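You operate a simulated robot arm through the tools that you are given. There is no shell and no other tool. Be economical: measure what you need, move in short steps, check, and stop when the job is done.

You run a simulated robot arm. Do the job below in one go: nothing can be reset, and whatever is moved stays where it is left.

JOB
Set a gold stud in the cream bow.
Fine: one push on the red knob; put the bow in the purple tray; leave the slide out, the dial set. Where these are worked on the way, their far stop is far enough and under half their travel is too little: steel slide.

Only the result counts: the job must be done as asked and must still hold three seconds after the hand-in. Knocking over, shifting, dropping, spilling or breaking anything else fails it.

ROBOT AND FRAMES
A 7-joint arm with a two-finger parallel gripper, fixed in place. Base frame: the origin is at the foot of the arm, x ahead of it, y to its left, z up; the work surface is at about z = 840. Units: mm, rad, N and s.
With the tool pointing down near the work surface it reaches from about 300 to 700 mm from the base axis. Its first joint turns from -1.152 to 1.152 rad. Payload 1.57 kg.
Tool frame: the origin (TCP) lies between the finger pads and is the grasp point; the fingertips stand 30 mm ahead of it; z points along the fingers, y is the line along which they close. Largest opening 110 mm; finger width 24, thickness 12; the body of the gripper, 48 by 112 mm, starts 78 mm behind the TCP.
Orientation is that of the tool frame in the base frame, as a unit quaternion [x, y, z, w]. With the fingers straight down and closing along the base's y, the tool's x points along the base's -x, its y along +y and its z along -z.

CONTROLS
- The arm moves only by the tool nudge_tool. Its argument "series" is one flat list of numbers, 7 for each row, row after row: the shift along the tool's x, y, z in units of 20 mm (1.0 is 20 mm), then the turn, a rotation vector about the tool's x, y, z in units of 6 degrees (1.0 is 6 degrees), then the opening, from 0 (shut) to 1 (fully open). In form: [x, y, z, ax, ay, az, gripper, x, y, z, ax, ay, az, gripper, ...]. A call has 1 to 8 rows; each row shifts and turns the commanded pose from where the row before left it, along the tool's axes as they then stand. A call with a number of a shift or a turn outside -1 to 1 is refused whole. A row lasts 0.2 s, in which the tool goes at most 50 mm and 0.15 rad; a call with a longer step from one row to the next is refused whole, and so is a gripper value outside its range. Where a pose cannot be reached the arm comes as near as it can. A force on the tool above 60 N (or 10 N above the force at the start of the call, whichever is more), or a blocked arm, ends the call early, and 0.2 s more pass. The fingers move at their own pace (about 108 mm/s each) and stop on an object; they squeeze with about 43 N. The grip force told is the motor's: it shows also when the fingers shut on nothing. Time passes only in rows, and 0.2 s behind the last, so rows that do not move let the fingers close. It gives the time, the measured TCP pose, the force on the tool (base axes), the opening and the grip force at its end, in the units of the frame above (readings bear some noise), with the torque about the TCP (base axes, N m) and any sound that the robot's microphone picked up.
- Cameras (640 x 400 px; columns grow to the right, rows downward): "scene" is fixed at [158.5, -382.9, 1415]; the picture's right is [0.84, -0.55, 0.00], its down [-0.25, -0.38, -0.89] and it looks along [0.49, 0.74, -0.46] (base axes); focal length 328 px, centre (320, 200). "wrist" rides on the gripper at [70, 16, -141] in the tool frame; the picture's right is [-0.23, 0.97, 0.00], its down [-0.85, -0.20, -0.48] and it looks along [-0.47, -0.11, 0.88] (tool axes); focal length 222 px, centre (320, 200). There is no depth. A picture from a camera that has moved, and an enlarged one, comes with that camera's place and axes in the base frame and with its lens.
- grab_frame(camera): a new picture of that camera. It takes no simulated time.
- enlarge(camera, box): a new picture of the part [left, top, right, bottom] of that camera's present view, enlarged. It takes no simulated time.
- hand_in(): hands the job in; it is judged then, once.

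Go step by step. Nothing tells you positions but the pictures and the camera data: compare them with the known pose of the tool, close in by small moves and look again before you grip or let go. The budget is 120 turns and 68 pictures, counting those below and the enlarged ones. Unless the task says otherwise, let go and move clear before handing in, and close with one line.

The tools are called after "Call:" as a command line: name --argument value ..., lists and objects as JSON in quotes. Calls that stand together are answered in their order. nudge_tool: Moves the arm, as the interface text tells. Its arguments: {"type":"object","properties":{"series":{"type":"array","items":{"type":"number"}}},"required":["series"]} The other tools are called the same way: grab_frame (camera) takes a picture; enlarge (camera, box) takes an enlarged picture of a part of a camera's view; hand_in () hands the job in.

At the start:

```text
t: 0.0
tcp_pos: [374.8, 245.4, 1205.8]
tcp_rot: [0.0, 1.0, 0.0, 0.001]
wrist_force: [-0.3, 0.8, 0.5]
torque: [0.04, -0.01, 0.02]
finger_gap: 110.3
gripper_force: 0.1
```

scene: 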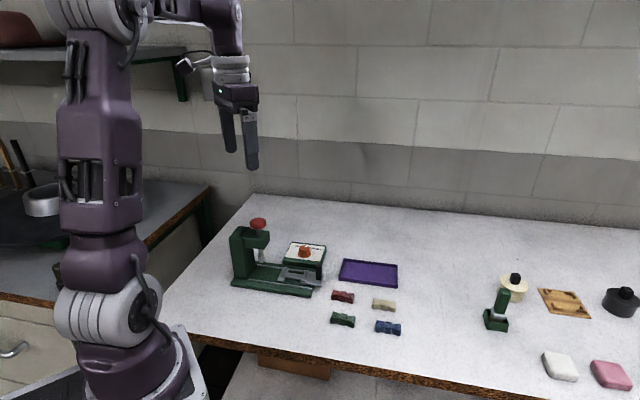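
wrist: 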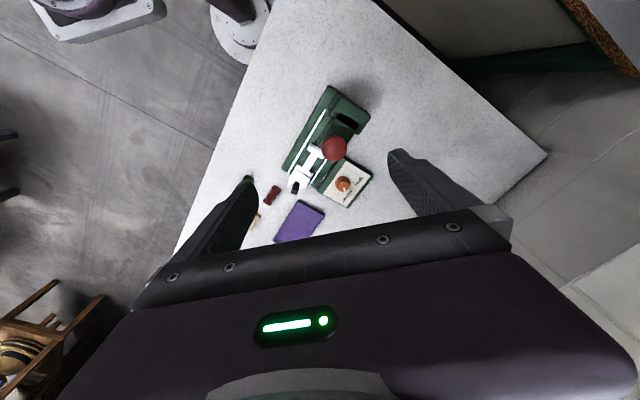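

I see a green press with a red knob, a steel slide and a dial box, plus four bows, a purple tray and some other items to leave alone. I'll look closer first.

Call:
enlarge --camera "scene" --box '[220, 205, 420, 345]'

Call:
enlarge --camera "wrist" --box '[240, 70, 400, 250]'

Call:
enlarge --camera "scene" --box '[270, 230, 340, 300]'

```text
2.86 times, centred on (320, 275) of scene
camera zoom: at [158.5, -382.9, 1415.0], right [0.84, -0.55, 0.0], down [-0.25, -0.38, -0.89], along [0.49, 0.74, -0.46], focal length 937 px, centre (320, -14)
```

zoom: 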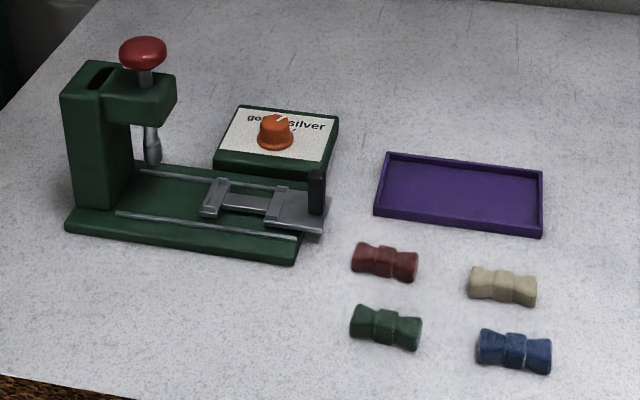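

```text
2.22 times, centred on (320, 160) of wrist
camera zoom: at [305.6, 262.3, 1348.2], right [0.23, 0.97, 0.0], down [0.85, -0.2, 0.48], along [0.47, -0.11, -0.88], focal length 494 px, centre (320, 289)
```

zoom: 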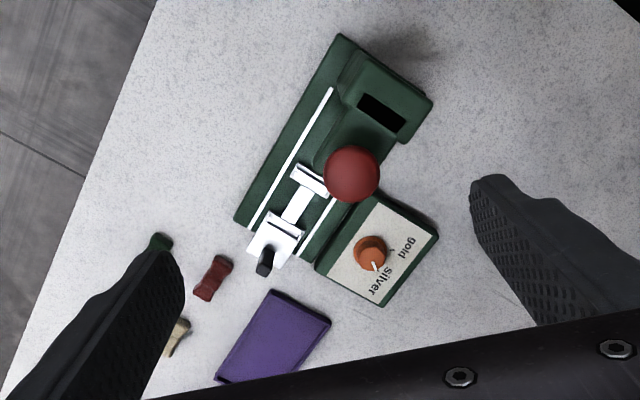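

```text
5.71 times, centred on (305, 265) of scene
camera zoom: at [158.5, -382.9, 1415.0], right [0.84, -0.55, 0.0], down [-0.25, -0.38, -0.89], along [0.49, 0.74, -0.46], focal length 1873 px, centre (406, -171)
```

zoom: 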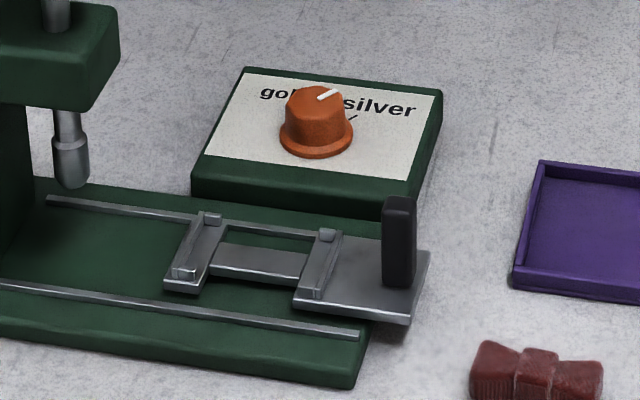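

The dial now points near silver, and the cream bow is at about (593, 4). The press axis is at about (407, 264) and the dial knob at about (528, 264, 880). I'll move over the dial to look.

Call:
nudge_tool --series '[-0.95, 0.1, 0.6, 0, 0, 0, 0.6, -0.95, 0.1, 0.8, 0, 0, 0, 0.6, -0.95, 0.1, 0.9, 0, 0, 0, 0.6, -0.95, 0.1, 0.9, 0, 0, 0, 0.6, -0.95, 0.1, 0.9, 0, 0, 0, 0.6, -0.95, 0.1, 0.9, 0, 0, 0, 0.6, -0.95, 0.1, 0.9, 0, 0, 0, 0.6, -0.95, 0.1, 0.9, 0, 0, 0, 0.6]'

Call:
grab_frame --camera "wrist"

```text
t: 1.8
tcp_pos: [526.5, 262.0, 1068.5]
tcp_rot: [-0.001, 1.0, 0.0, 0.0]
wrist_force: [-1.4, -1.1, 0.0]
torque: [0.03, -0.01, -0.02]
finger_gap: 65.9
gripper_force: 0.1
```

```text
62 pictures are left
camera wrist: at [456.9, 278.7, 1210.7], right [0.23, 0.97, 0.0], down [0.85, -0.2, 0.48], along [0.47, -0.11, -0.88], focal length 222 px, centre (320, 200)
```

wrist: 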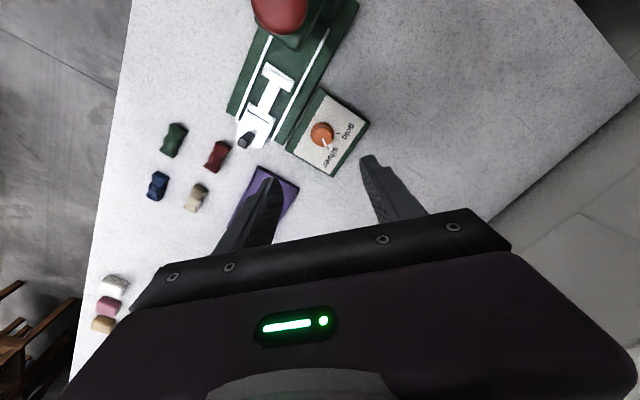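

Call:
enlarge --camera "wrist" --box '[220, 40, 380, 190]'

Call:
enlarge --camera "wrist" --box '[285, 100, 375, 170]'

```text
2.67 times, centred on (300, 115) of wrist
camera zoom: at [456.9, 278.7, 1210.7], right [0.23, 0.97, 0.0], down [0.85, -0.2, 0.48], along [0.47, -0.11, -0.88], focal length 592 px, centre (373, 427)
```

zoom: 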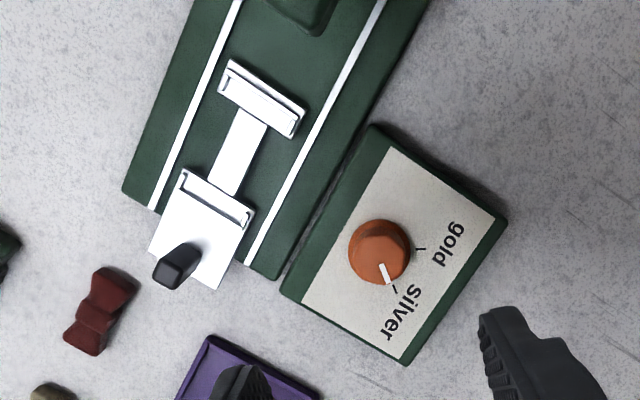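

```text
5.71 times, centred on (330, 135) of wrist
camera zoom: at [456.9, 278.7, 1210.7], right [0.23, 0.97, 0.0], down [0.85, -0.2, 0.48], along [0.47, -0.11, -0.88], focal length 1269 px, centre (263, 571)
```

zoom: 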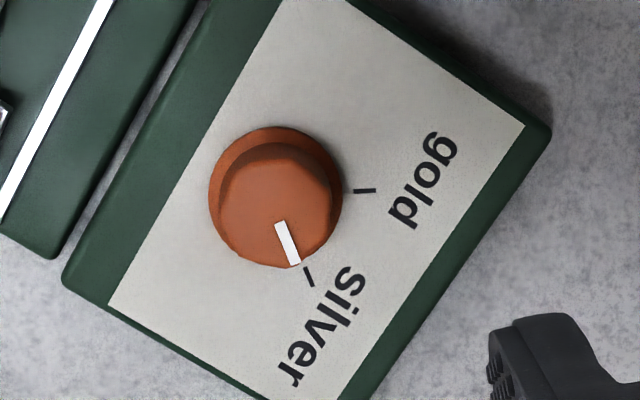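

The pointer sits on silver, so gold is about 73° counter-clockwise seen from above. I'm centring over the knob at about (530.5, 265.3) and descending.

Call:
nudge_tool --series '[-0.2, 0.17, 0.9, 0, 0, 0, 0.6, 0, 0, 1, 0, 0, 0, 0.6, 0, 0, 1, 0, 0, 0, 0.6, 0, 0, 1, 0, 0, 0, 0.6, 0, 0, 1, 0, 0, 0, 0.6, 0, 0, 1, 0, 0, 0, 0.6, 0, 0, 1, 0, 0, 0, 0.6, 0, 0, 0, 0, 0, 0, 0.6]'

Call:
grab_frame --camera "wrist"

Call:
enlarge --camera "scene" --box '[260, 200, 360, 280]'

```text
t: 3.6
tcp_pos: [531.9, 264.8, 933.0]
tcp_rot: [0.0, 1.0, 0.0, 0.0]
wrist_force: [-0.8, 0.3, 0.2]
torque: [-0.02, 0.03, -0.02]
finger_gap: 65.8
gripper_force: 0.2
```

```text
59 pictures are left
camera wrist: at [462.1, 281.8, 1074.2], right [0.23, 0.97, 0.0], down [0.86, -0.2, 0.48], along [0.47, -0.11, -0.88], focal length 222 px, centre (320, 200)
```

wrist: 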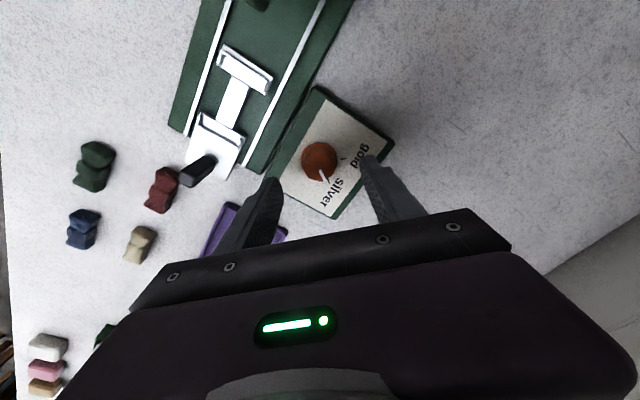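

```text
5.00 times, centred on (310, 240) of scene
camera zoom: at [158.5, -382.9, 1415.0], right [0.84, -0.55, 0.0], down [-0.25, -0.38, -0.89], along [0.49, 0.74, -0.46], focal length 1639 px, centre (370, 0)
```

zoom: 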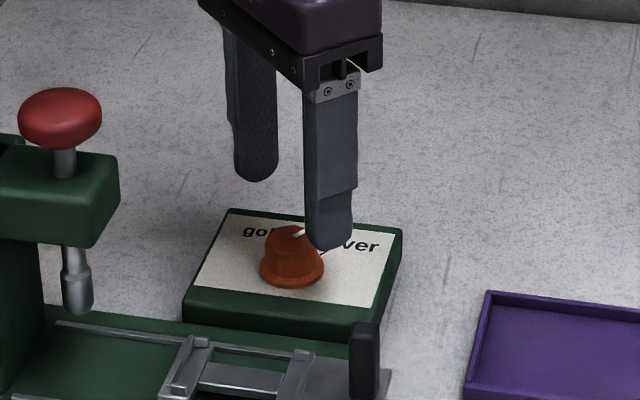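

Call:
nudge_tool --series '[0.12, 0, 0.9, 0, 0, 0, 0.5, 0, 0, 0.7, 0, 0, 0, 0.45, 0, 0, 0.3, 0, 0, 0, 0.45]'

Call:
enlarge --camera "scene" --box '[260, 200, 360, 280]'

Call:
enlarge --camera "wrist" --box '[220, 100, 420, 225]'

```text
t: 4.4
tcp_pos: [529.2, 263.8, 895.1]
tcp_rot: [0.0, 1.0, 0.0, 0.001]
wrist_force: [0.4, 0.3, 0.1]
torque: [0.0, 0.03, 0.03]
finger_gap: 49.4
gripper_force: 0.1
```

```text
5.00 times, centred on (310, 240) of scene
camera zoom: at [158.5, -382.9, 1415.0], right [0.84, -0.55, 0.0], down [-0.25, -0.38, -0.89], along [0.49, 0.74, -0.46], focal length 1639 px, centre (370, 0)
```

zoom: 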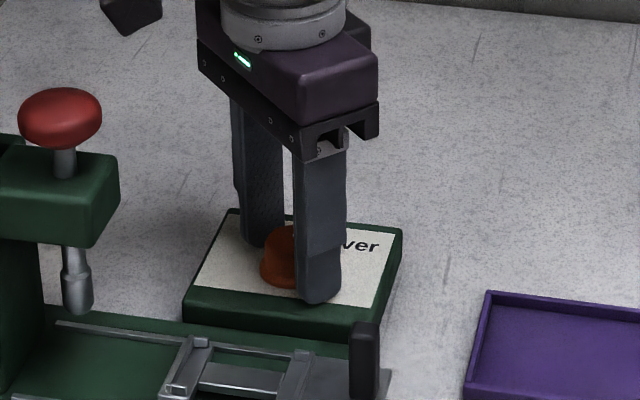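

```text
3.20 times, centred on (320, 162) of wrist
camera zoom: at [459.6, 281.0, 1035.8], right [0.23, 0.97, 0.0], down [0.85, -0.2, 0.48], along [0.47, -0.11, -0.88], focal length 711 px, centre (320, 320)
```

zoom: 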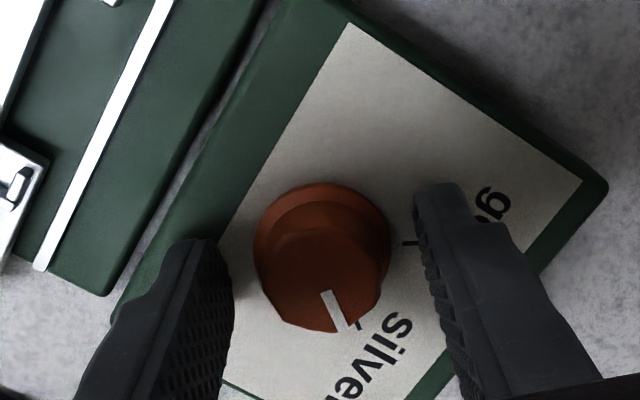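

The knob centre looks to be at about (532.5, 265). I'm adjusting to that and closing on it.

Call:
nudge_tool --series '[-0.17, 0.06, 0.05, 0, 0, 0, 0.4, 0, 0, 0, 0, 0, 0, 0.25, 0, 0, 0, 0, 0, 0, 0.0, 0, 0, 0, 0, 0, 0, 0, 0, 0, 0, 0, 0, 0, 0]'

Call:
enlarge --camera "wrist" --box '[220, 100, 420, 225]'

```text
t: 5.6
tcp_pos: [532.0, 264.0, 893.5]
tcp_rot: [0.001, 1.0, -0.001, 0.0]
wrist_force: [-0.9, -10.7, -2.3]
torque: [-0.34, 0.05, 0.0]
finger_gap: 29.1
gripper_force: 38.8
```

```text
3.20 times, centred on (320, 162) of wrist
camera zoom: at [462.5, 281.6, 1035.0], right [0.23, 0.97, 0.0], down [0.86, -0.2, 0.48], along [0.47, -0.11, -0.88], focal length 711 px, centre (320, 320)
```

zoom: 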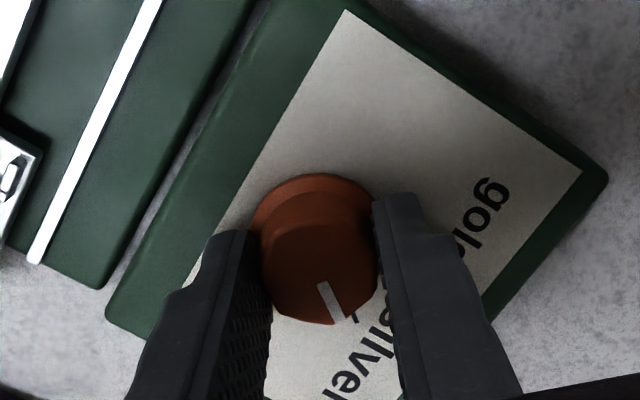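

The knob is gripped, with a 29 mm gap. I'm turning counter-clockwise in the first step.

Call:
nudge_tool --series '[0, -0.03, 0, 0, 0, -0.5, 0, 0, 0, 0, 0, 0, -1, 0, 0, 0, 0, 0, 0, -1, 0, 0, 0, 0, 0, 0, -1, 0, 0, 0, 0, 0, 0, -1, 0, 0, 0, 0, 0, 0, -1, 0]'

Call:
enlarge --camera "wrist" --box '[220, 100, 420, 225]'

```text
t: 7.0
tcp_pos: [532.0, 266.2, 894.1]
tcp_rot: [-0.286, 0.958, 0.001, 0.0]
wrist_force: [-6.5, -7.4, -2.9]
torque: [-0.41, 0.35, 0.0]
finger_gap: 29.0
gripper_force: 38.5
```

```text
3.20 times, centred on (320, 162) of wrist
camera zoom: at [464.9, 241.5, 1035.1], right [-0.34, 0.94, 0.0], down [0.83, 0.3, 0.48], along [0.45, 0.16, -0.88], focal length 711 px, centre (320, 320)
```

zoom: 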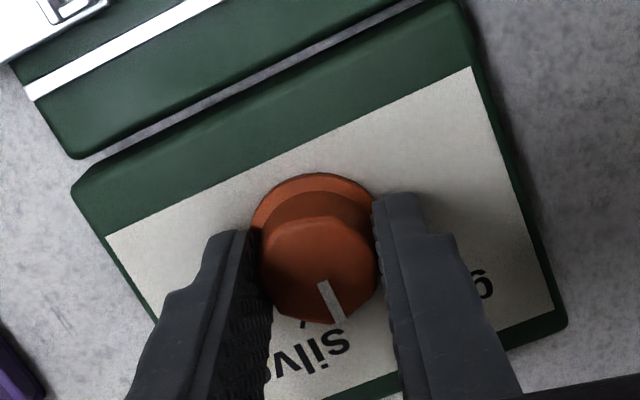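

The knob follows the gripper. I'm continuing for about 40° more.

Call:
nudge_tool --series '[0, -0.0, 0, 0, 0, -1, 0, 0, 0, 0, 0, 0, -1, 0, 0, 0, 0, 0, 0, -1, 0, 0, 0, 0, 0, 0, -1, 0, 0, 0, 0, 0, 0, -1, 0, 0, 0, 0, 0, 0, -1, 0, 0, 0, 0, 0, 0, -0.5, 0]'

Call:
enlarge --camera "wrist" --box '[220, 100, 420, 225]'

```text
t: 8.6
tcp_pos: [532.2, 266.7, 893.7]
tcp_rot: [-0.589, 0.808, 0.002, 0.0]
wrist_force: [-18.7, 10.1, -10.2]
torque: [0.32, 0.38, -0.59]
finger_gap: 29.2
gripper_force: 39.0
```

```text
3.20 times, centred on (320, 162) of wrist
camera zoom: at [494.7, 205.7, 1035.0], right [-0.86, 0.52, 0.0], down [0.45, 0.75, 0.48], along [0.25, 0.41, -0.88], focal length 711 px, centre (320, 320)
```

zoom: 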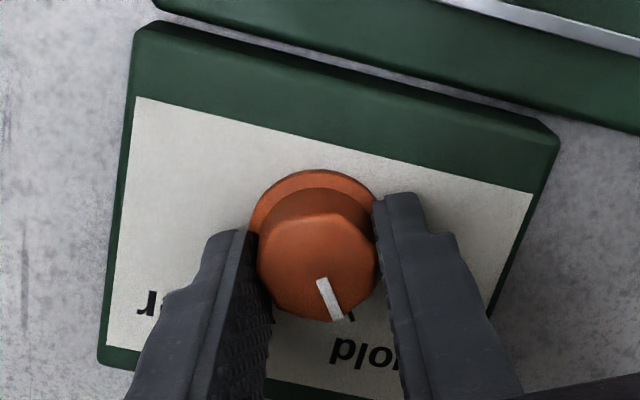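

The torque shows an end stop near gold. I'm releasing, rising and checking.

Call:
nudge_tool --series '[0, 0, 0, 0, 0, 0, 0.5, 0, 0, 0, 0, 0, 0, 0.5, 0, 0, -0.8, 0, 0, 0, 0.5, 0, 0, -1, 0, 0, 0, 0.5, 0, 0, -1, 0, 0, 0, 0.5, 0, 0, -1, 0, 0, 0, 0.5]'

Call:
enlarge --camera "wrist" --box '[260, 90, 400, 190]'

```text
t: 10.0
tcp_pos: [532.4, 265.4, 970.7]
tcp_rot: [-0.588, 0.809, 0.001, -0.001]
wrist_force: [1.2, 0.7, -0.2]
torque: [-0.03, 0.02, 0.03]
finger_gap: 55.1
gripper_force: 0.1
```

```text
4.00 times, centred on (330, 140) of wrist
camera zoom: at [495.5, 205.2, 1112.1], right [-0.86, 0.52, 0.0], down [0.45, 0.75, 0.48], along [0.25, 0.41, -0.88], focal length 888 px, centre (280, 440)
```

zoom: 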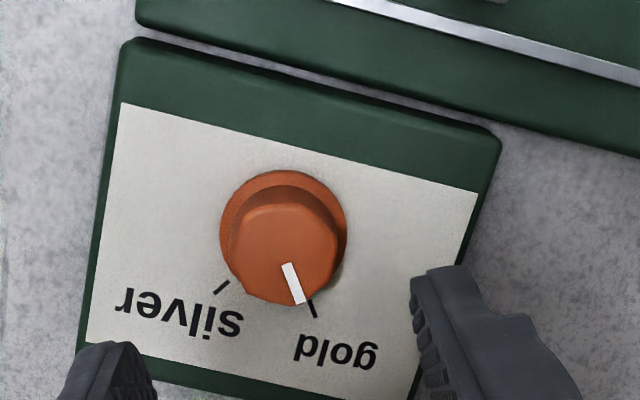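

The dial is set on gold. I'm rotating the wrist further so that the camera ends up on the side away from the press, then going to the cream bow.

Call:
nudge_tool --series '[0, 0, -0.5, 0, 0, -1, 0.5, 0, 0, -0.5, 0, 0, -1, 0.5, 0, 0, -0.5, 0, 0, -1, 0.5, 0, 0, -0.5, 0, 0, -1, 0.5, 0, 0, 0, 0, 0, -1, 0.5, 0, 0, 0, 0, 0, -1, 0.5, 0, 0, 0, 0, 0, -1, 0.5, 0, 0, 0, 0, 0, -1, 0.5]'

Call:
nudge_tool --series '[0, 0, 0, 0, 0, -1, 0.5, 0, 0, 0, 0, 0, -1, 0.5, 0, 0, 0, 0, 0, -0.8, 0.5]'

```text
t: 11.8
tcp_pos: [531.8, 267.4, 1009.3]
tcp_rot: [0.866, -0.5, 0.0, 0.0]
wrist_force: [-0.3, 0.8, -0.2]
torque: [0.03, 0.01, 0.0]
finger_gap: 54.8
gripper_force: 0.1
```

```text
t: 12.6
tcp_pos: [531.2, 266.8, 1009.2]
tcp_rot: [0.93, -0.367, 0.0, 0.0]
wrist_force: [-0.2, 0.6, -0.4]
torque: [0.02, 0.02, 0.01]
finger_gap: 54.7
gripper_force: 0.0
```

Call:
nudge_tool --series '[1, 0.67, 0, 0, 0, 0, 0.5, 1, 0.67, 0, 0, 0, 0, 0.5, 1, 0.67, 0, 0, 0, 0, 0.5, 1, 0.67, 0, 0, 0, 0, 0.5, 1, 0.67, 0, 0, 0, 0, 0.5, 1, 0.67, 0, 0, 0, 0, 0.5, 1, 0.67, 0, 0, 0, 0, 0.5, 1, 0.67, 0, 0, 0, 0, 0.5]'

Call:
nudge_tool --series '[1, 0.67, 0.5, 0, 0, 0, 0.5, 1, 0.67, 0.5, 0, 0, 0, 0.5, 1, 0.67, 0.5, 0, 0, 0, 0.5, 0, 0, 0, 0, 0, 0, 0.5]'

Call:
grab_frame --camera "wrist"

```text
t: 14.4
tcp_pos: [577.0, 77.0, 1008.2]
tcp_rot: [0.93, -0.368, 0.0, 0.001]
wrist_force: [0.6, 0.4, 1.0]
torque: [0.0, -0.03, -0.01]
finger_gap: 54.9
gripper_force: 0.1
```

```text
t: 15.4
tcp_pos: [593.3, 6.0, 977.7]
tcp_rot: [0.93, -0.369, -0.001, 0.0]
wrist_force: [-0.2, 0.3, -0.4]
torque: [-0.02, 0.0, 0.0]
finger_gap: 54.9
gripper_force: 0.1
```

```text
51 pictures are left
camera wrist: at [632.5, -52.1, 1120.0], right [-0.83, -0.55, 0.0], down [-0.49, 0.73, 0.48], along [-0.26, 0.4, -0.88], focal length 222 px, centre (320, 200)
```

wrist: 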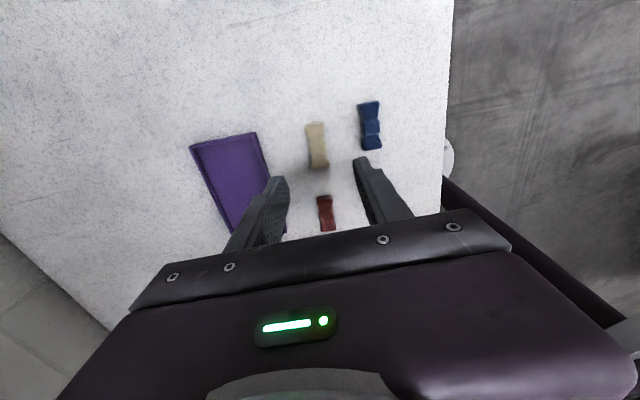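

Call:
enlarge --camera "wrist" --box '[270, 110, 370, 180]'

```text
5.71 times, centred on (320, 145) of wrist
camera zoom: at [632.5, -52.1, 1120.0], right [-0.83, -0.55, 0.0], down [-0.49, 0.73, 0.48], along [-0.26, 0.4, -0.88], focal length 1269 px, centre (320, 514)
```

zoom: 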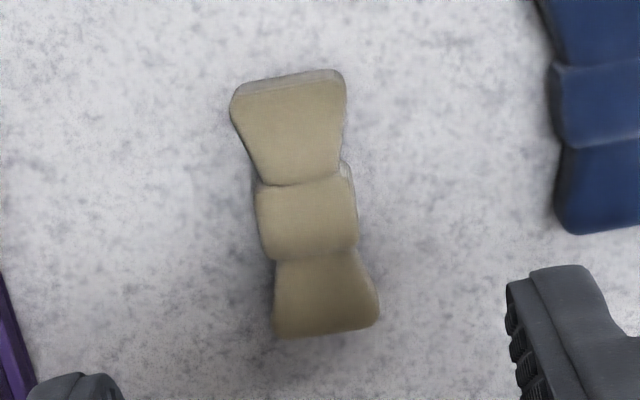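

The cream bow's knot is at about (596.8, 9.7) and the bow lies at about -48°. I'm aligning with it and descending.

Call:
nudge_tool --series '[0, -0.255, 0.7, 0, 0, 0.4, 0.5, 0, 0, 1, 0, 0, 0.4, 0.5, 0, 0, 1, 0, 0, 0, 0.5, 0, 0, 0, 0, 0, 0, 0.5]'

Call:
enlarge --camera "wrist" --box '[240, 100, 400, 200]'

Call:
enlarge --camera "scene" --box '[320, 230, 440, 340]'

```text
t: 16.4
tcp_pos: [596.9, 10.8, 924.4]
tcp_rot: [0.914, -0.406, 0.0, -0.001]
wrist_force: [-0.5, 0.7, -0.2]
torque: [0.02, 0.03, -0.03]
finger_gap: 55.0
gripper_force: 0.0
```

```text
4.00 times, centred on (320, 150) of wrist
camera zoom: at [630.9, -50.6, 1065.3], right [-0.88, -0.48, 0.0], down [-0.42, 0.77, 0.48], along [-0.23, 0.42, -0.88], focal length 888 px, centre (320, 400)
```

zoom: 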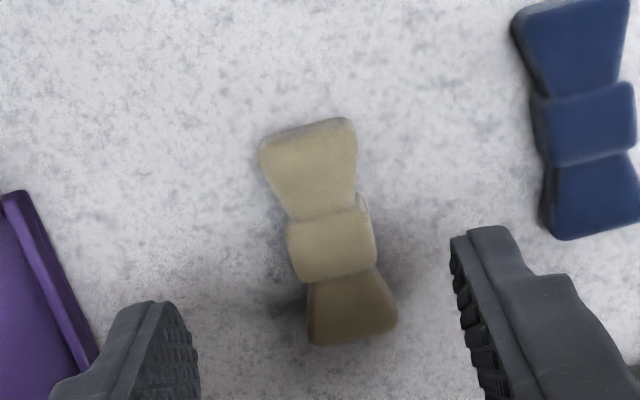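

```text
3.64 times, centred on (380, 285) of scene
camera zoom: at [158.5, -382.9, 1415.0], right [0.84, -0.55, 0.0], down [-0.25, -0.38, -0.89], along [0.49, 0.74, -0.46], focal length 1192 px, centre (102, -109)
```

zoom: 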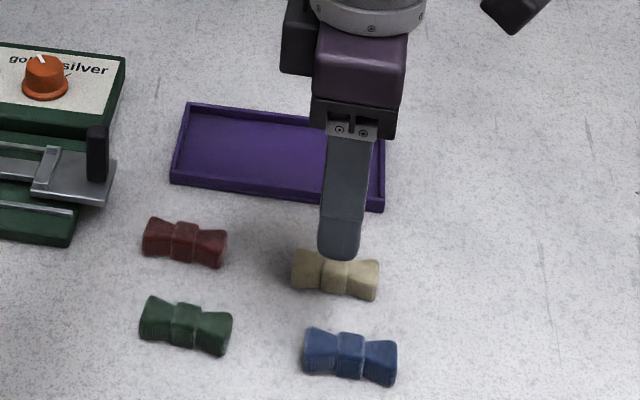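

Call:
nudge_tool --series '[0.02, 0.12, 0.8, 0, 0, 0, 0.45, 0, 0, 0.9, 0, 0, 0, 0.42, 0, 0, 0.8, 0, 0, 0, 0.42, 0, 0, 0, 0, 0, 0, 0.42]'

Call:
enlarge --camera "wrist" --box '[240, 130, 400, 230]'

```text
t: 17.4
tcp_pos: [594.2, 8.3, 874.8]
tcp_rot: [0.913, -0.407, 0.0, 0.0]
wrist_force: [0.1, -0.1, 0.3]
torque: [0.0, -0.03, 0.02]
finger_gap: 46.5
gripper_force: 0.0
```

```text
4.00 times, centred on (320, 180) of wrist
camera zoom: at [628.8, -53.2, 1016.1], right [-0.88, -0.48, 0.0], down [-0.42, 0.77, 0.48], along [-0.23, 0.42, -0.88], focal length 888 px, centre (320, 280)
```

zoom: 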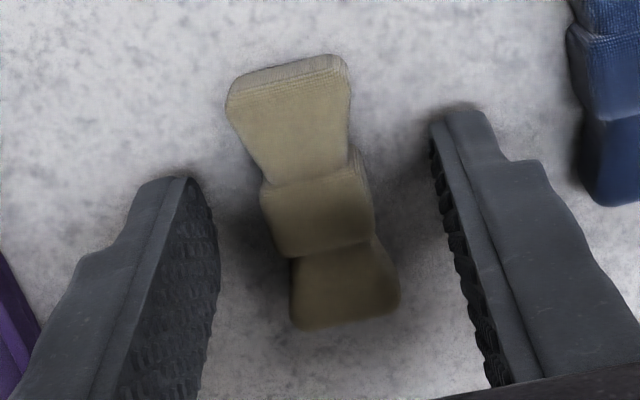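

The bow is centred between the fingers, so I'm gripping and lifting it.

Call:
nudge_tool --series '[0, 0, 0, 0, 0, 0, 0.3, 0, 0, 0, 0, 0, 0, 0.15, 0, 0, 0, 0, 0, 0, 0, 0, 0, 0, 0, 0, 0, 0, 0, 0, -0.7, 0, 0, 0, 0, 0, 0, -1, 0, 0, 0, 0, 0, 0, -1, 0, 0, 0, 0, 0, 0, -1, 0, 0, 0, 0]'

Call:
enlarge --camera "wrist" --box '[240, 130, 400, 230]'

```text
t: 19.2
tcp_pos: [594.5, 8.5, 948.5]
tcp_rot: [0.914, -0.406, 0.001, 0.0]
wrist_force: [-0.4, -0.6, -0.8]
torque: [-0.02, 0.03, 0.0]
finger_gap: 25.4
gripper_force: 37.1
```

```text
4.00 times, centred on (320, 180) of wrist
camera zoom: at [629.4, -52.9, 1090.7], right [-0.88, -0.48, 0.0], down [-0.42, 0.77, 0.48], along [-0.23, 0.42, -0.88], focal length 888 px, centre (320, 280)
```

zoom: 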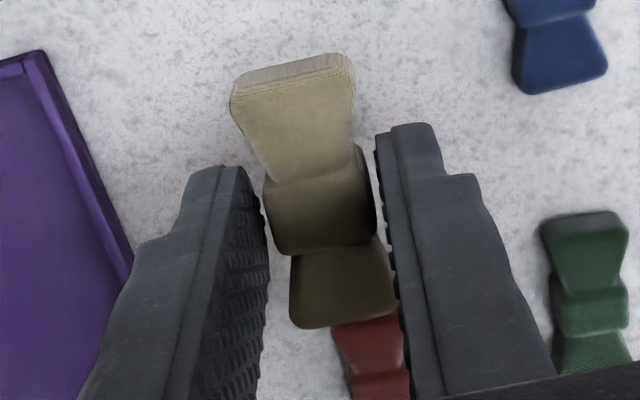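

The bow is held. I'm travelling to just outside the slide to look at the nest before placing.

Call:
nudge_tool --series '[-0.5, 0, -1, 0, 0, 0, 0, -1, -0.25, -0.5, 0, 0, 0, 0, -1, -0.25, 0, 0, 0, 0, 0, -1, -0.25, 0, 0, 0, 0, 0, -1, -0.25, 0, 0, 0, 0, 0, -1, -0.25, 0, 0, 0, 0, 0, -1, -0.25, 0, 0, 0, 0, 0, -1, -0.25, 0, 0, 0, 0, 0]'

Call:
nudge_tool --series '[-1, -0.25, 0, 0, 0, -0.5, 0, 0, 0, 0, 0, 0, 0, 0]'

Call:
grab_frame --camera "wrist"

Call:
enlarge --camera "wrist" --box '[260, 150, 400, 240]'

```text
t: 21.0
tcp_pos: [519.0, 144.1, 979.6]
tcp_rot: [0.914, -0.406, -0.001, 0.0]
wrist_force: [-0.3, -0.1, 0.1]
torque: [0.0, 0.0, 0.03]
finger_gap: 25.3
gripper_force: 36.6
```

```text
t: 21.6
tcp_pos: [509.5, 161.5, 979.1]
tcp_rot: [0.924, -0.383, -0.001, 0.0]
wrist_force: [-0.7, -0.5, -0.3]
torque: [-0.01, 0.01, 0.03]
finger_gap: 25.4
gripper_force: 36.8
```

```text
45 pictures are left
camera wrist: at [547.5, 102.0, 1120.9], right [-0.85, -0.53, 0.0], down [-0.46, 0.75, 0.48], along [-0.25, 0.41, -0.88], focal length 222 px, centre (320, 200)
```

wrist: 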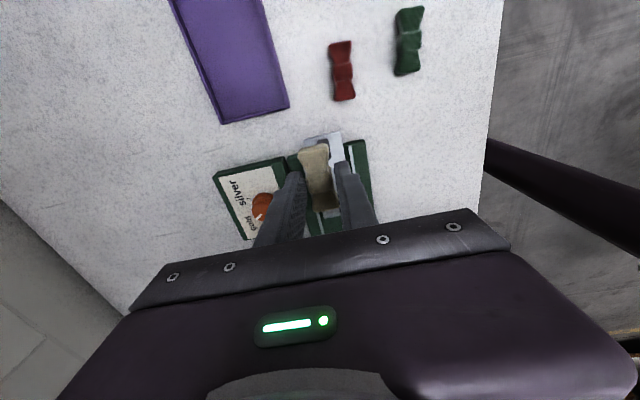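

```text
4.44 times, centred on (330, 195) of wrist
camera zoom: at [547.5, 102.0, 1120.9], right [-0.85, -0.53, 0.0], down [-0.46, 0.75, 0.48], along [-0.25, 0.41, -0.88], focal length 987 px, centre (276, 222)
```

zoom: 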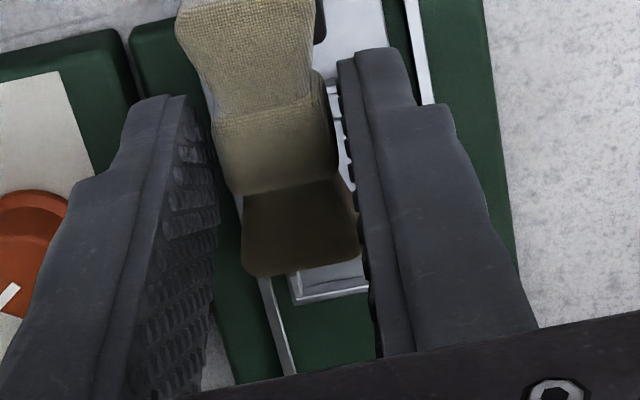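

Call:
enlarge --camera "scene" --box '[280, 255, 330, 295]'

```text
10.00 times, centred on (305, 275) of scene
camera zoom: at [158.5, -382.9, 1415.0], right [0.84, -0.55, 0.0], down [-0.25, -0.38, -0.89], along [0.49, 0.74, -0.46], focal length 3278 px, centre (470, -550)
```

zoom: 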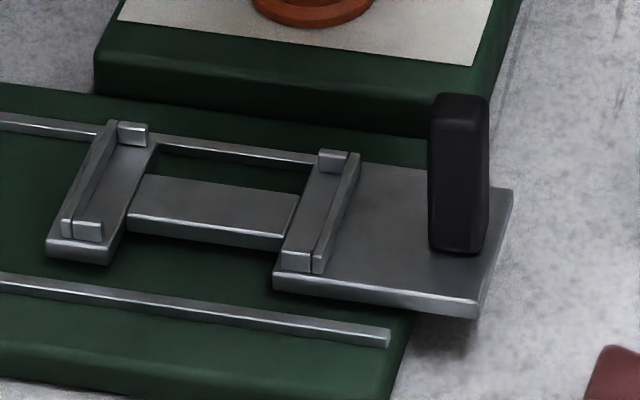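

The nest is now clear: two bars with outer lips and side cheeks, and the bow rests lengthwise between them. I estimate its centre at about (465.5, 201) with the plate at about z 859, so I'm moving above it.

Call:
nudge_tool --series '[-1, 0.05, 0, 0, 0, 0, 0, -1, 0.05, 0, 0, 0, 0, 0, -0.95, 0.06, 0, 0, 0, 0, 0, 0, 0, 0.9, 0, 0, 0, 0, 0, 0, 0.9, 0, 0, 0, 0, 0, 0, 0, 0, 0, 0, 0]'

Call:
enlarge --camera "scene" --box '[265, 235, 335, 295]'

Call:
enlarge --camera "wrist" --box '[250, 130, 410, 230]'

```text
t: 23.0
tcp_pos: [465.6, 202.7, 943.6]
tcp_rot: [0.924, -0.383, 0.0, 0.0]
wrist_force: [0.2, 1.2, -0.5]
torque: [-0.01, 0.0, -0.01]
finger_gap: 25.5
gripper_force: 36.6
```

```text
6.67 times, centred on (300, 265) of scene
camera zoom: at [158.5, -382.9, 1415.0], right [0.84, -0.55, 0.0], down [-0.25, -0.38, -0.89], along [0.49, 0.74, -0.46], focal length 2185 px, centre (453, -233)
```

zoom: 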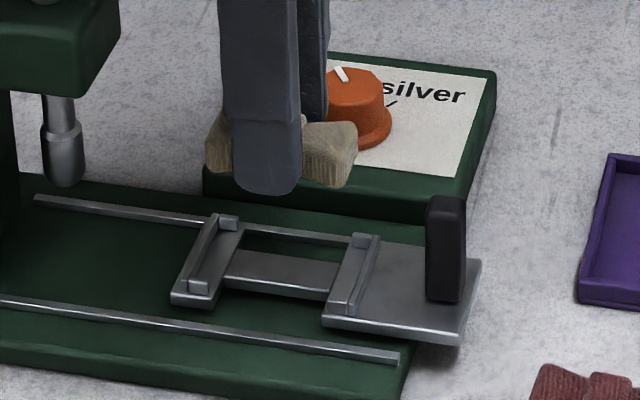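

```text
4.00 times, centred on (330, 180) of wrist
camera zoom: at [504.1, 142.5, 1085.2], right [-0.85, -0.53, 0.0], down [-0.46, 0.75, 0.48], along [-0.25, 0.41, -0.88], focal length 888 px, centre (280, 280)
```

zoom: 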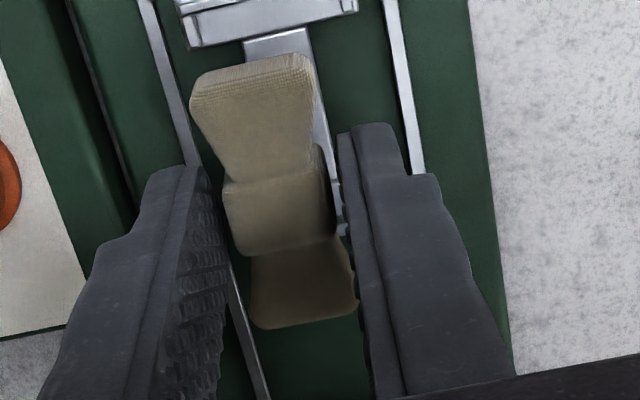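

Call:
nudge_tool --series '[-0.06, 0.11, 0.8, 0, 0, -0.15, 0, 0, 0, 0.8, 0, 0, 0, 0, 0, 0, 0.2, 0, 0, 0, 0, 0, 0, 0, 0, 0, 0, 0]'

Call:
enlarge --camera "scene" --box '[275, 240, 335, 290]'

Call:
enlarge --camera "wrist" --box '[270, 130, 370, 200]'

```text
t: 24.0
tcp_pos: [462.8, 202.2, 906.4]
tcp_rot: [0.927, -0.375, 0.0, 0.0]
wrist_force: [-0.4, 0.2, 0.2]
torque: [-0.03, 0.01, 0.0]
finger_gap: 25.3
gripper_force: 37.1
```

```text
8.00 times, centred on (305, 265) of scene
camera zoom: at [158.5, -382.9, 1415.0], right [0.84, -0.55, 0.0], down [-0.25, -0.38, -0.89], along [0.49, 0.74, -0.46], focal length 2622 px, centre (440, -320)
```

zoom: 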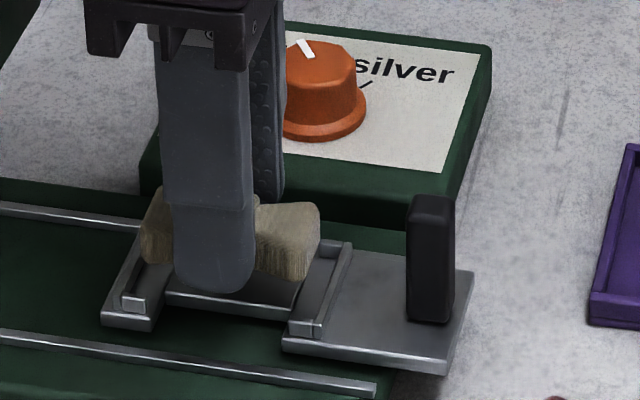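

```text
5.71 times, centred on (320, 165) of wrist
camera zoom: at [501.9, 142.4, 1049.1], right [-0.84, -0.54, 0.0], down [-0.48, 0.74, 0.48], along [-0.26, 0.4, -0.88], focal length 1269 px, centre (320, 400)
```

zoom: 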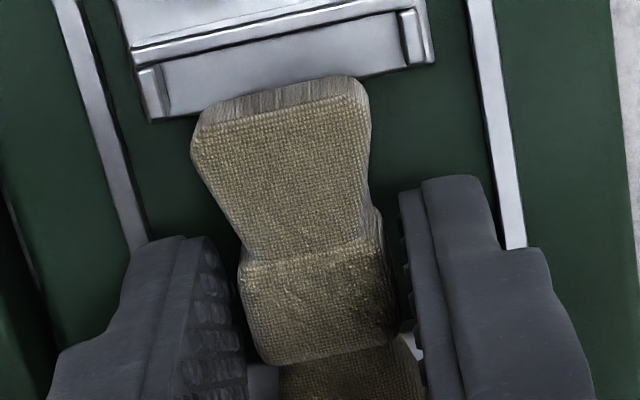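

The wrist view shows the bow centred in the nest, with about 3.5 mm free at the ends and 6 mm at the sides. I'm lowering gently.

Call:
nudge_tool --series '[0, 0, 0.25, 0, 0, 0, 0, 0, 0, 0.25, 0, 0, 0, 0, 0, 0, 0, 0, 0, 0, 0]'

Call:
enlarge --camera "scene" --box '[275, 240, 335, 290]'

```text
t: 24.8
tcp_pos: [462.4, 200.8, 897.8]
tcp_rot: [0.927, -0.376, 0.0, 0.0]
wrist_force: [-0.3, 0.8, 0.1]
torque: [-0.02, -0.01, 0.01]
finger_gap: 25.5
gripper_force: 36.9
```

```text
8.00 times, centred on (305, 265) of scene
camera zoom: at [158.5, -382.9, 1415.0], right [0.84, -0.55, 0.0], down [-0.25, -0.38, -0.89], along [0.49, 0.74, -0.46], focal length 2622 px, centre (440, -320)
```

zoom: 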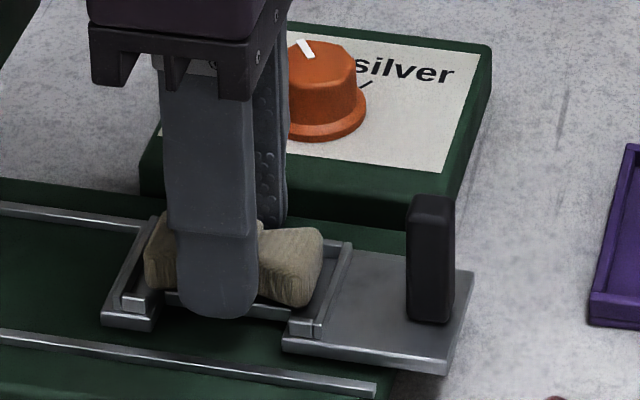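

Call:
nudge_tool --series '[0, 0, 0.12, 0, 0, 0, 0, 0, 0, 0.08, 0, 0, 0, 0, 0, 0, 0, 0, 0, 0, 0]'

Call:
enlarge --camera "scene" --box '[275, 240, 335, 290]'

```text
t: 25.6
tcp_pos: [463.9, 201.4, 893.5]
tcp_rot: [0.927, -0.376, 0.001, -0.001]
wrist_force: [-2.1, -0.3, 44.3]
torque: [-0.05, 0.11, 0.03]
finger_gap: 25.3
gripper_force: 36.8
```

```text
8.00 times, centred on (305, 265) of scene
camera zoom: at [157.8, -383.2, 1415.0], right [0.84, -0.55, 0.0], down [-0.25, -0.38, -0.89], along [0.49, 0.74, -0.46], focal length 2622 px, centre (440, -320)
```

zoom: 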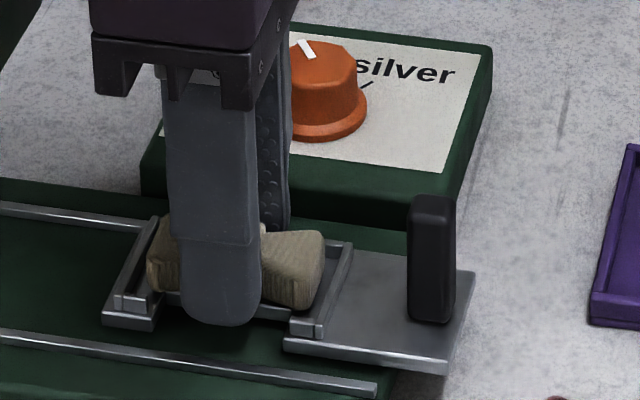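

Contact came at exactly the expected height. I'm easing off, releasing and rising.

Call:
nudge_tool --series '[0, 0, -0.06, 0, 0, 0, 0, 0, 0, 0, 0, 0, 0, 0.32, 0, 0, 0, 0, 0, 0, 0.38, 0, 0, -0.3, 0, 0, 0, 0.38, 0, 0, -0.7, 0, 0, 0, 0.38, 0, 0, -1, 0, 0, 0, 0.38, 0, 0, -1, 0, 0, 0, 0.38]'

Call:
enlarge --camera "scene" --box '[275, 240, 335, 290]'

Call:
enlarge --camera "wrist" --box '[240, 110, 400, 210]'

```text
t: 27.2
tcp_pos: [463.5, 201.5, 953.3]
tcp_rot: [0.927, -0.375, 0.0, 0.0]
wrist_force: [-0.1, -0.6, -0.5]
torque: [0.02, 0.02, 0.01]
finger_gap: 41.7
gripper_force: 0.1
```

```text
8.00 times, centred on (305, 265) of scene
camera zoom: at [158.5, -382.9, 1415.0], right [0.84, -0.55, 0.0], down [-0.25, -0.38, -0.89], along [0.49, 0.74, -0.46], focal length 2622 px, centre (440, -320)
```

zoom: 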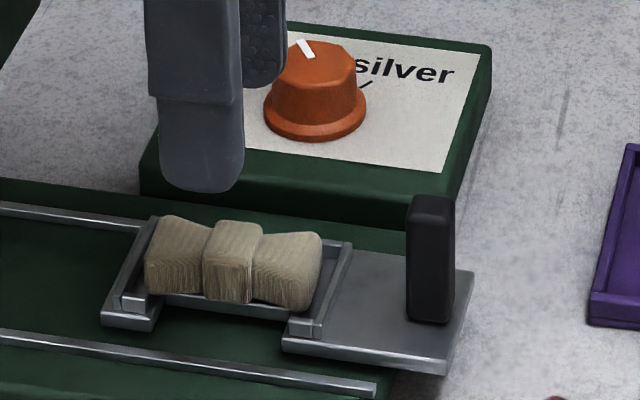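

```text
4.00 times, centred on (320, 160) of wrist
camera zoom: at [501.7, 141.3, 1094.8], right [-0.84, -0.54, 0.0], down [-0.48, 0.74, 0.48], along [-0.26, 0.4, -0.88], focal length 888 px, centre (320, 360)
```

zoom: 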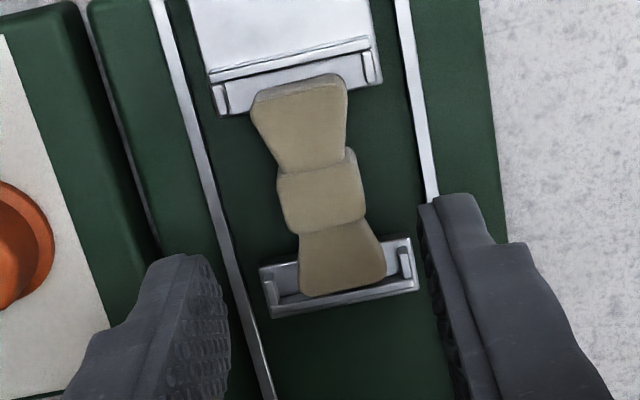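

The bow is seated well. Next I'll move over the black slide handle.

Call:
nudge_tool --series '[0.8, 0, -0.6, 0, 0, -0.0, 0.38, 0.9, 0, 0, 0, 0, 0, 0.38, 0.9, 0, 0, 0, 0, 0, 0.38, 0.9, 0, 0, 0, 0, 0, 0.38, 0, 0, 0, 0, 0, 0, 0.38]'

Call:
enlarge --camera "wrist" --box '[240, 110, 400, 210]'

Call:
enlarge --camera "scene" --box '[265, 225, 345, 290]'

```text
t: 28.4
tcp_pos: [512.9, 153.8, 968.1]
tcp_rot: [0.927, -0.375, 0.0, 0.0]
wrist_force: [0.1, 0.8, 0.0]
torque: [-0.02, -0.01, 0.0]
finger_gap: 41.5
gripper_force: 0.0
```

```text
4.00 times, centred on (320, 160) of wrist
camera zoom: at [552.6, 92.8, 1108.9], right [-0.84, -0.54, 0.0], down [-0.48, 0.74, 0.48], along [-0.26, 0.4, -0.88], focal length 888 px, centre (320, 360)
```

zoom: 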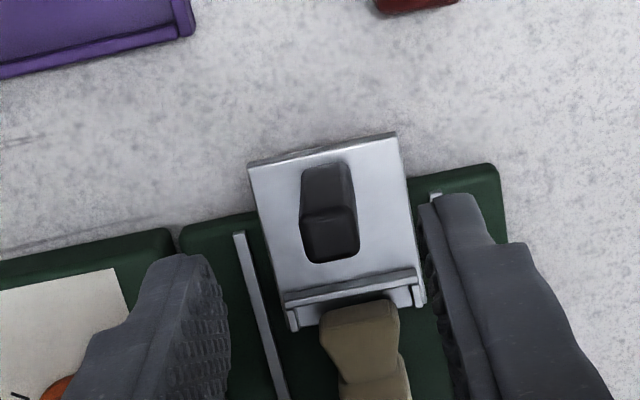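

```text
6.15 times, centred on (305, 258) of scene
camera zoom: at [158.5, -382.9, 1415.0], right [0.84, -0.55, 0.0], down [-0.25, -0.38, -0.89], along [0.49, 0.74, -0.46], focal length 2017 px, centre (412, -154)
```

zoom: 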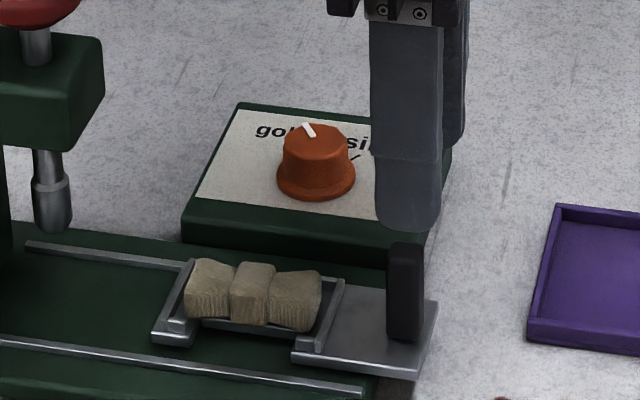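

Call:
nudge_tool --series '[-0.15, 0.065, 0.8, 0, 0, 0.15, 0.38, 0, 0, 0.9, 0, 0, 0, 0.38, 0, 0, 0.9, 0, 0, 0, 0.38, 0, 0, 0.8, 0, 0, 0, 0.38, 0, 0, 0, 0, 0, 0, 0.38]'

Call:
enlarge --camera "wrist" --box '[240, 110, 400, 210]'

```text
t: 29.6
tcp_pos: [510.7, 155.1, 897.7]
tcp_rot: [0.924, -0.383, 0.0, 0.0]
wrist_force: [-0.3, -0.5, 0.2]
torque: [0.01, 0.01, 0.0]
finger_gap: 41.6
gripper_force: 0.1
```

```text
4.00 times, centred on (320, 160) of wrist
camera zoom: at [548.7, 93.9, 1040.0], right [-0.85, -0.53, 0.0], down [-0.46, 0.75, 0.48], along [-0.25, 0.41, -0.88], focal length 888 px, centre (320, 360)
```

zoom: 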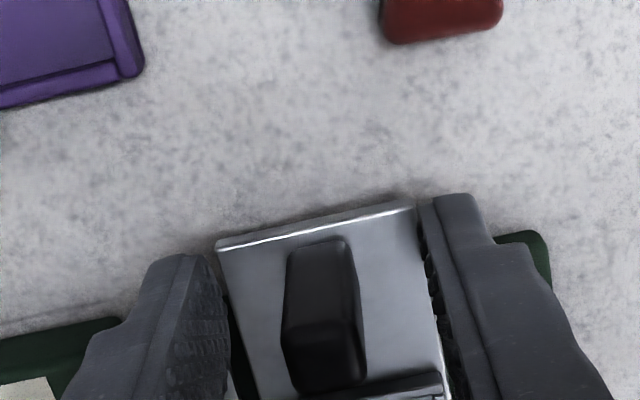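

Call:
nudge_tool --series '[0, 0, 0, 0, 0, 0, 0.15, 0, 0, 0, 0, 0, 0, 0, 0, 0, 0, 0, 0, 0, 0, 0, 0, 0, 0, 0, 0, 0]'

Call:
nudge_tool --series '[-0.4, 0, 0, 0, 0, 0, 0, -0.6, 0, 0, 0, 0, 0, 0, -0.6, 0, 0, 0, 0, 0, 0, -0.6, 0, 0, 0, 0, 0, 0]'

Call:
enlarge --camera "scene" --box '[225, 205, 345, 300]'

```text
t: 30.6
tcp_pos: [510.2, 154.4, 897.9]
tcp_rot: [0.924, -0.382, 0.0, 0.0]
wrist_force: [-0.7, -0.1, -3.2]
torque: [-0.09, -0.16, -0.01]
finger_gap: 13.8
gripper_force: 30.3
```

```text
t: 31.6
tcp_pos: [480.0, 186.3, 897.9]
tcp_rot: [0.924, -0.383, 0.0, -0.001]
wrist_force: [6.0, 4.6, -10.1]
torque: [-0.55, -0.26, 0.0]
finger_gap: 13.7
gripper_force: 30.1
```

```text
4.21 times, centred on (285, 252) of scene
camera zoom: at [158.8, -382.7, 1415.0], right [0.84, -0.55, 0.0], down [-0.25, -0.38, -0.89], along [0.49, 0.74, -0.46], focal length 1380 px, centre (467, -21)
```

zoom: 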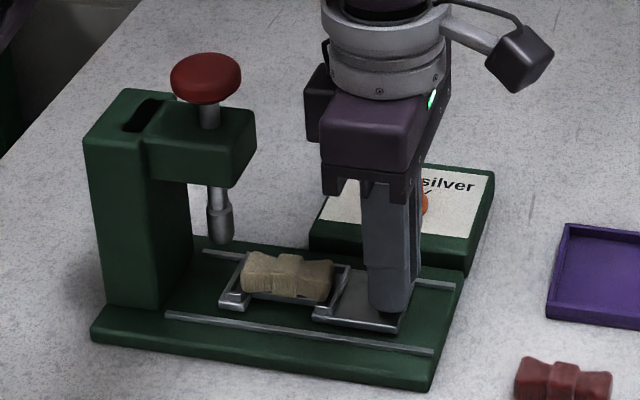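

The slide is moving, 44 mm so far. I'm continuing towards the stop.

Call:
nudge_tool --series '[-0.5, 0, 0, 0, 0, 0, 0, -0.5, 0, 0, 0, 0, 0, 0, -0.5, 0, 0, 0, 0, 0, 0, -0.3, 0, 0, 0, 0, 0, 0]'

Call:
enlarge --camera "scene" --box '[225, 205, 345, 300]'

```text
t: 32.6
tcp_pos: [454.2, 210.1, 899.2]
tcp_rot: [0.924, -0.382, 0.0, 0.001]
wrist_force: [6.7, 6.0, 0.1]
torque: [-0.84, -0.55, -0.09]
finger_gap: 13.9
gripper_force: 30.4
```

```text
4.21 times, centred on (285, 252) of scene
camera zoom: at [158.7, -382.7, 1415.1], right [0.84, -0.55, 0.0], down [-0.25, -0.38, -0.89], along [0.49, 0.74, -0.46], focal length 1380 px, centre (467, -21)
```

zoom: 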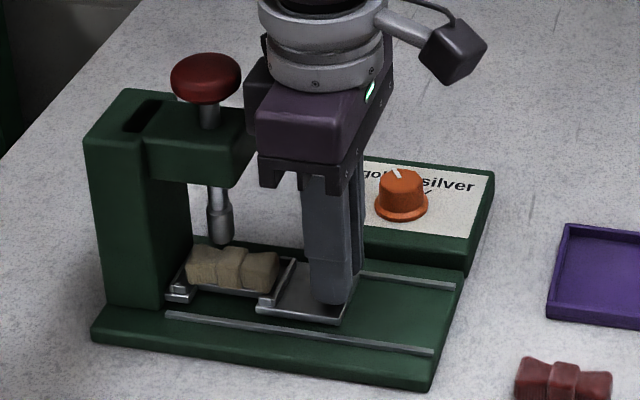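

Call:
nudge_tool --series '[-0.15, 0, 0, 0, 0, 0, 0, -0.15, 0, 0, 0, 0, 0, 0, 0, 0, 0, 0, 0, 0, 0]'

Call:
enlarge --camera "scene" --box '[225, 205, 345, 300]'

```text
t: 33.4
tcp_pos: [450.9, 214.4, 897.6]
tcp_rot: [0.924, -0.383, -0.001, 0.001]
wrist_force: [11.1, 3.2, -19.4]
torque: [0.46, -0.33, 0.04]
finger_gap: 13.9
gripper_force: 30.2
```

```text
4.21 times, centred on (285, 252) of scene
camera zoom: at [159.1, -382.7, 1415.0], right [0.84, -0.55, 0.0], down [-0.25, -0.38, -0.89], along [0.49, 0.74, -0.46], focal length 1380 px, centre (467, -21)
```

zoom: 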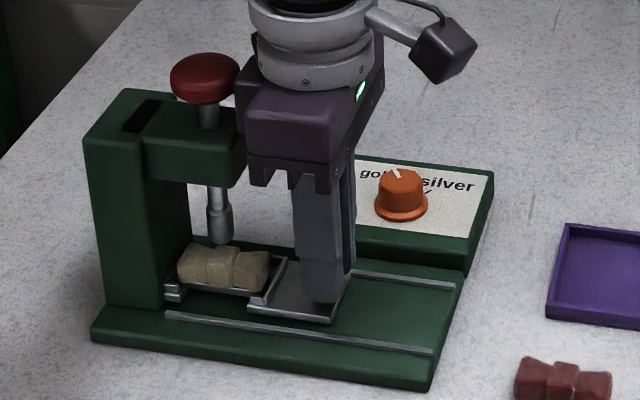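

Call:
nudge_tool --series '[-0.1, 0, 0, 0, 0, 0, 0, 0, 0, 0, 0, 0, 0, 0]'

Call:
nudge_tool --series '[-0.1, 0, 0, 0, 0, 0, 0, 0, 0, 0, 0, 0, 0, 0]'

```text
t: 34.0
tcp_pos: [450.6, 215.2, 899.7]
tcp_rot: [0.924, -0.383, 0.001, 0.0]
wrist_force: [17.7, -7.5, -12.0]
torque: [0.21, -0.47, 0.12]
finger_gap: 13.7
gripper_force: 30.5
```

```text
t: 34.6
tcp_pos: [449.3, 216.8, 899.0]
tcp_rot: [0.923, -0.384, 0.0, 0.0]
wrist_force: [26.2, -17.5, 7.6]
torque: [0.49, 1.05, 0.19]
finger_gap: 13.9
gripper_force: 30.7
```

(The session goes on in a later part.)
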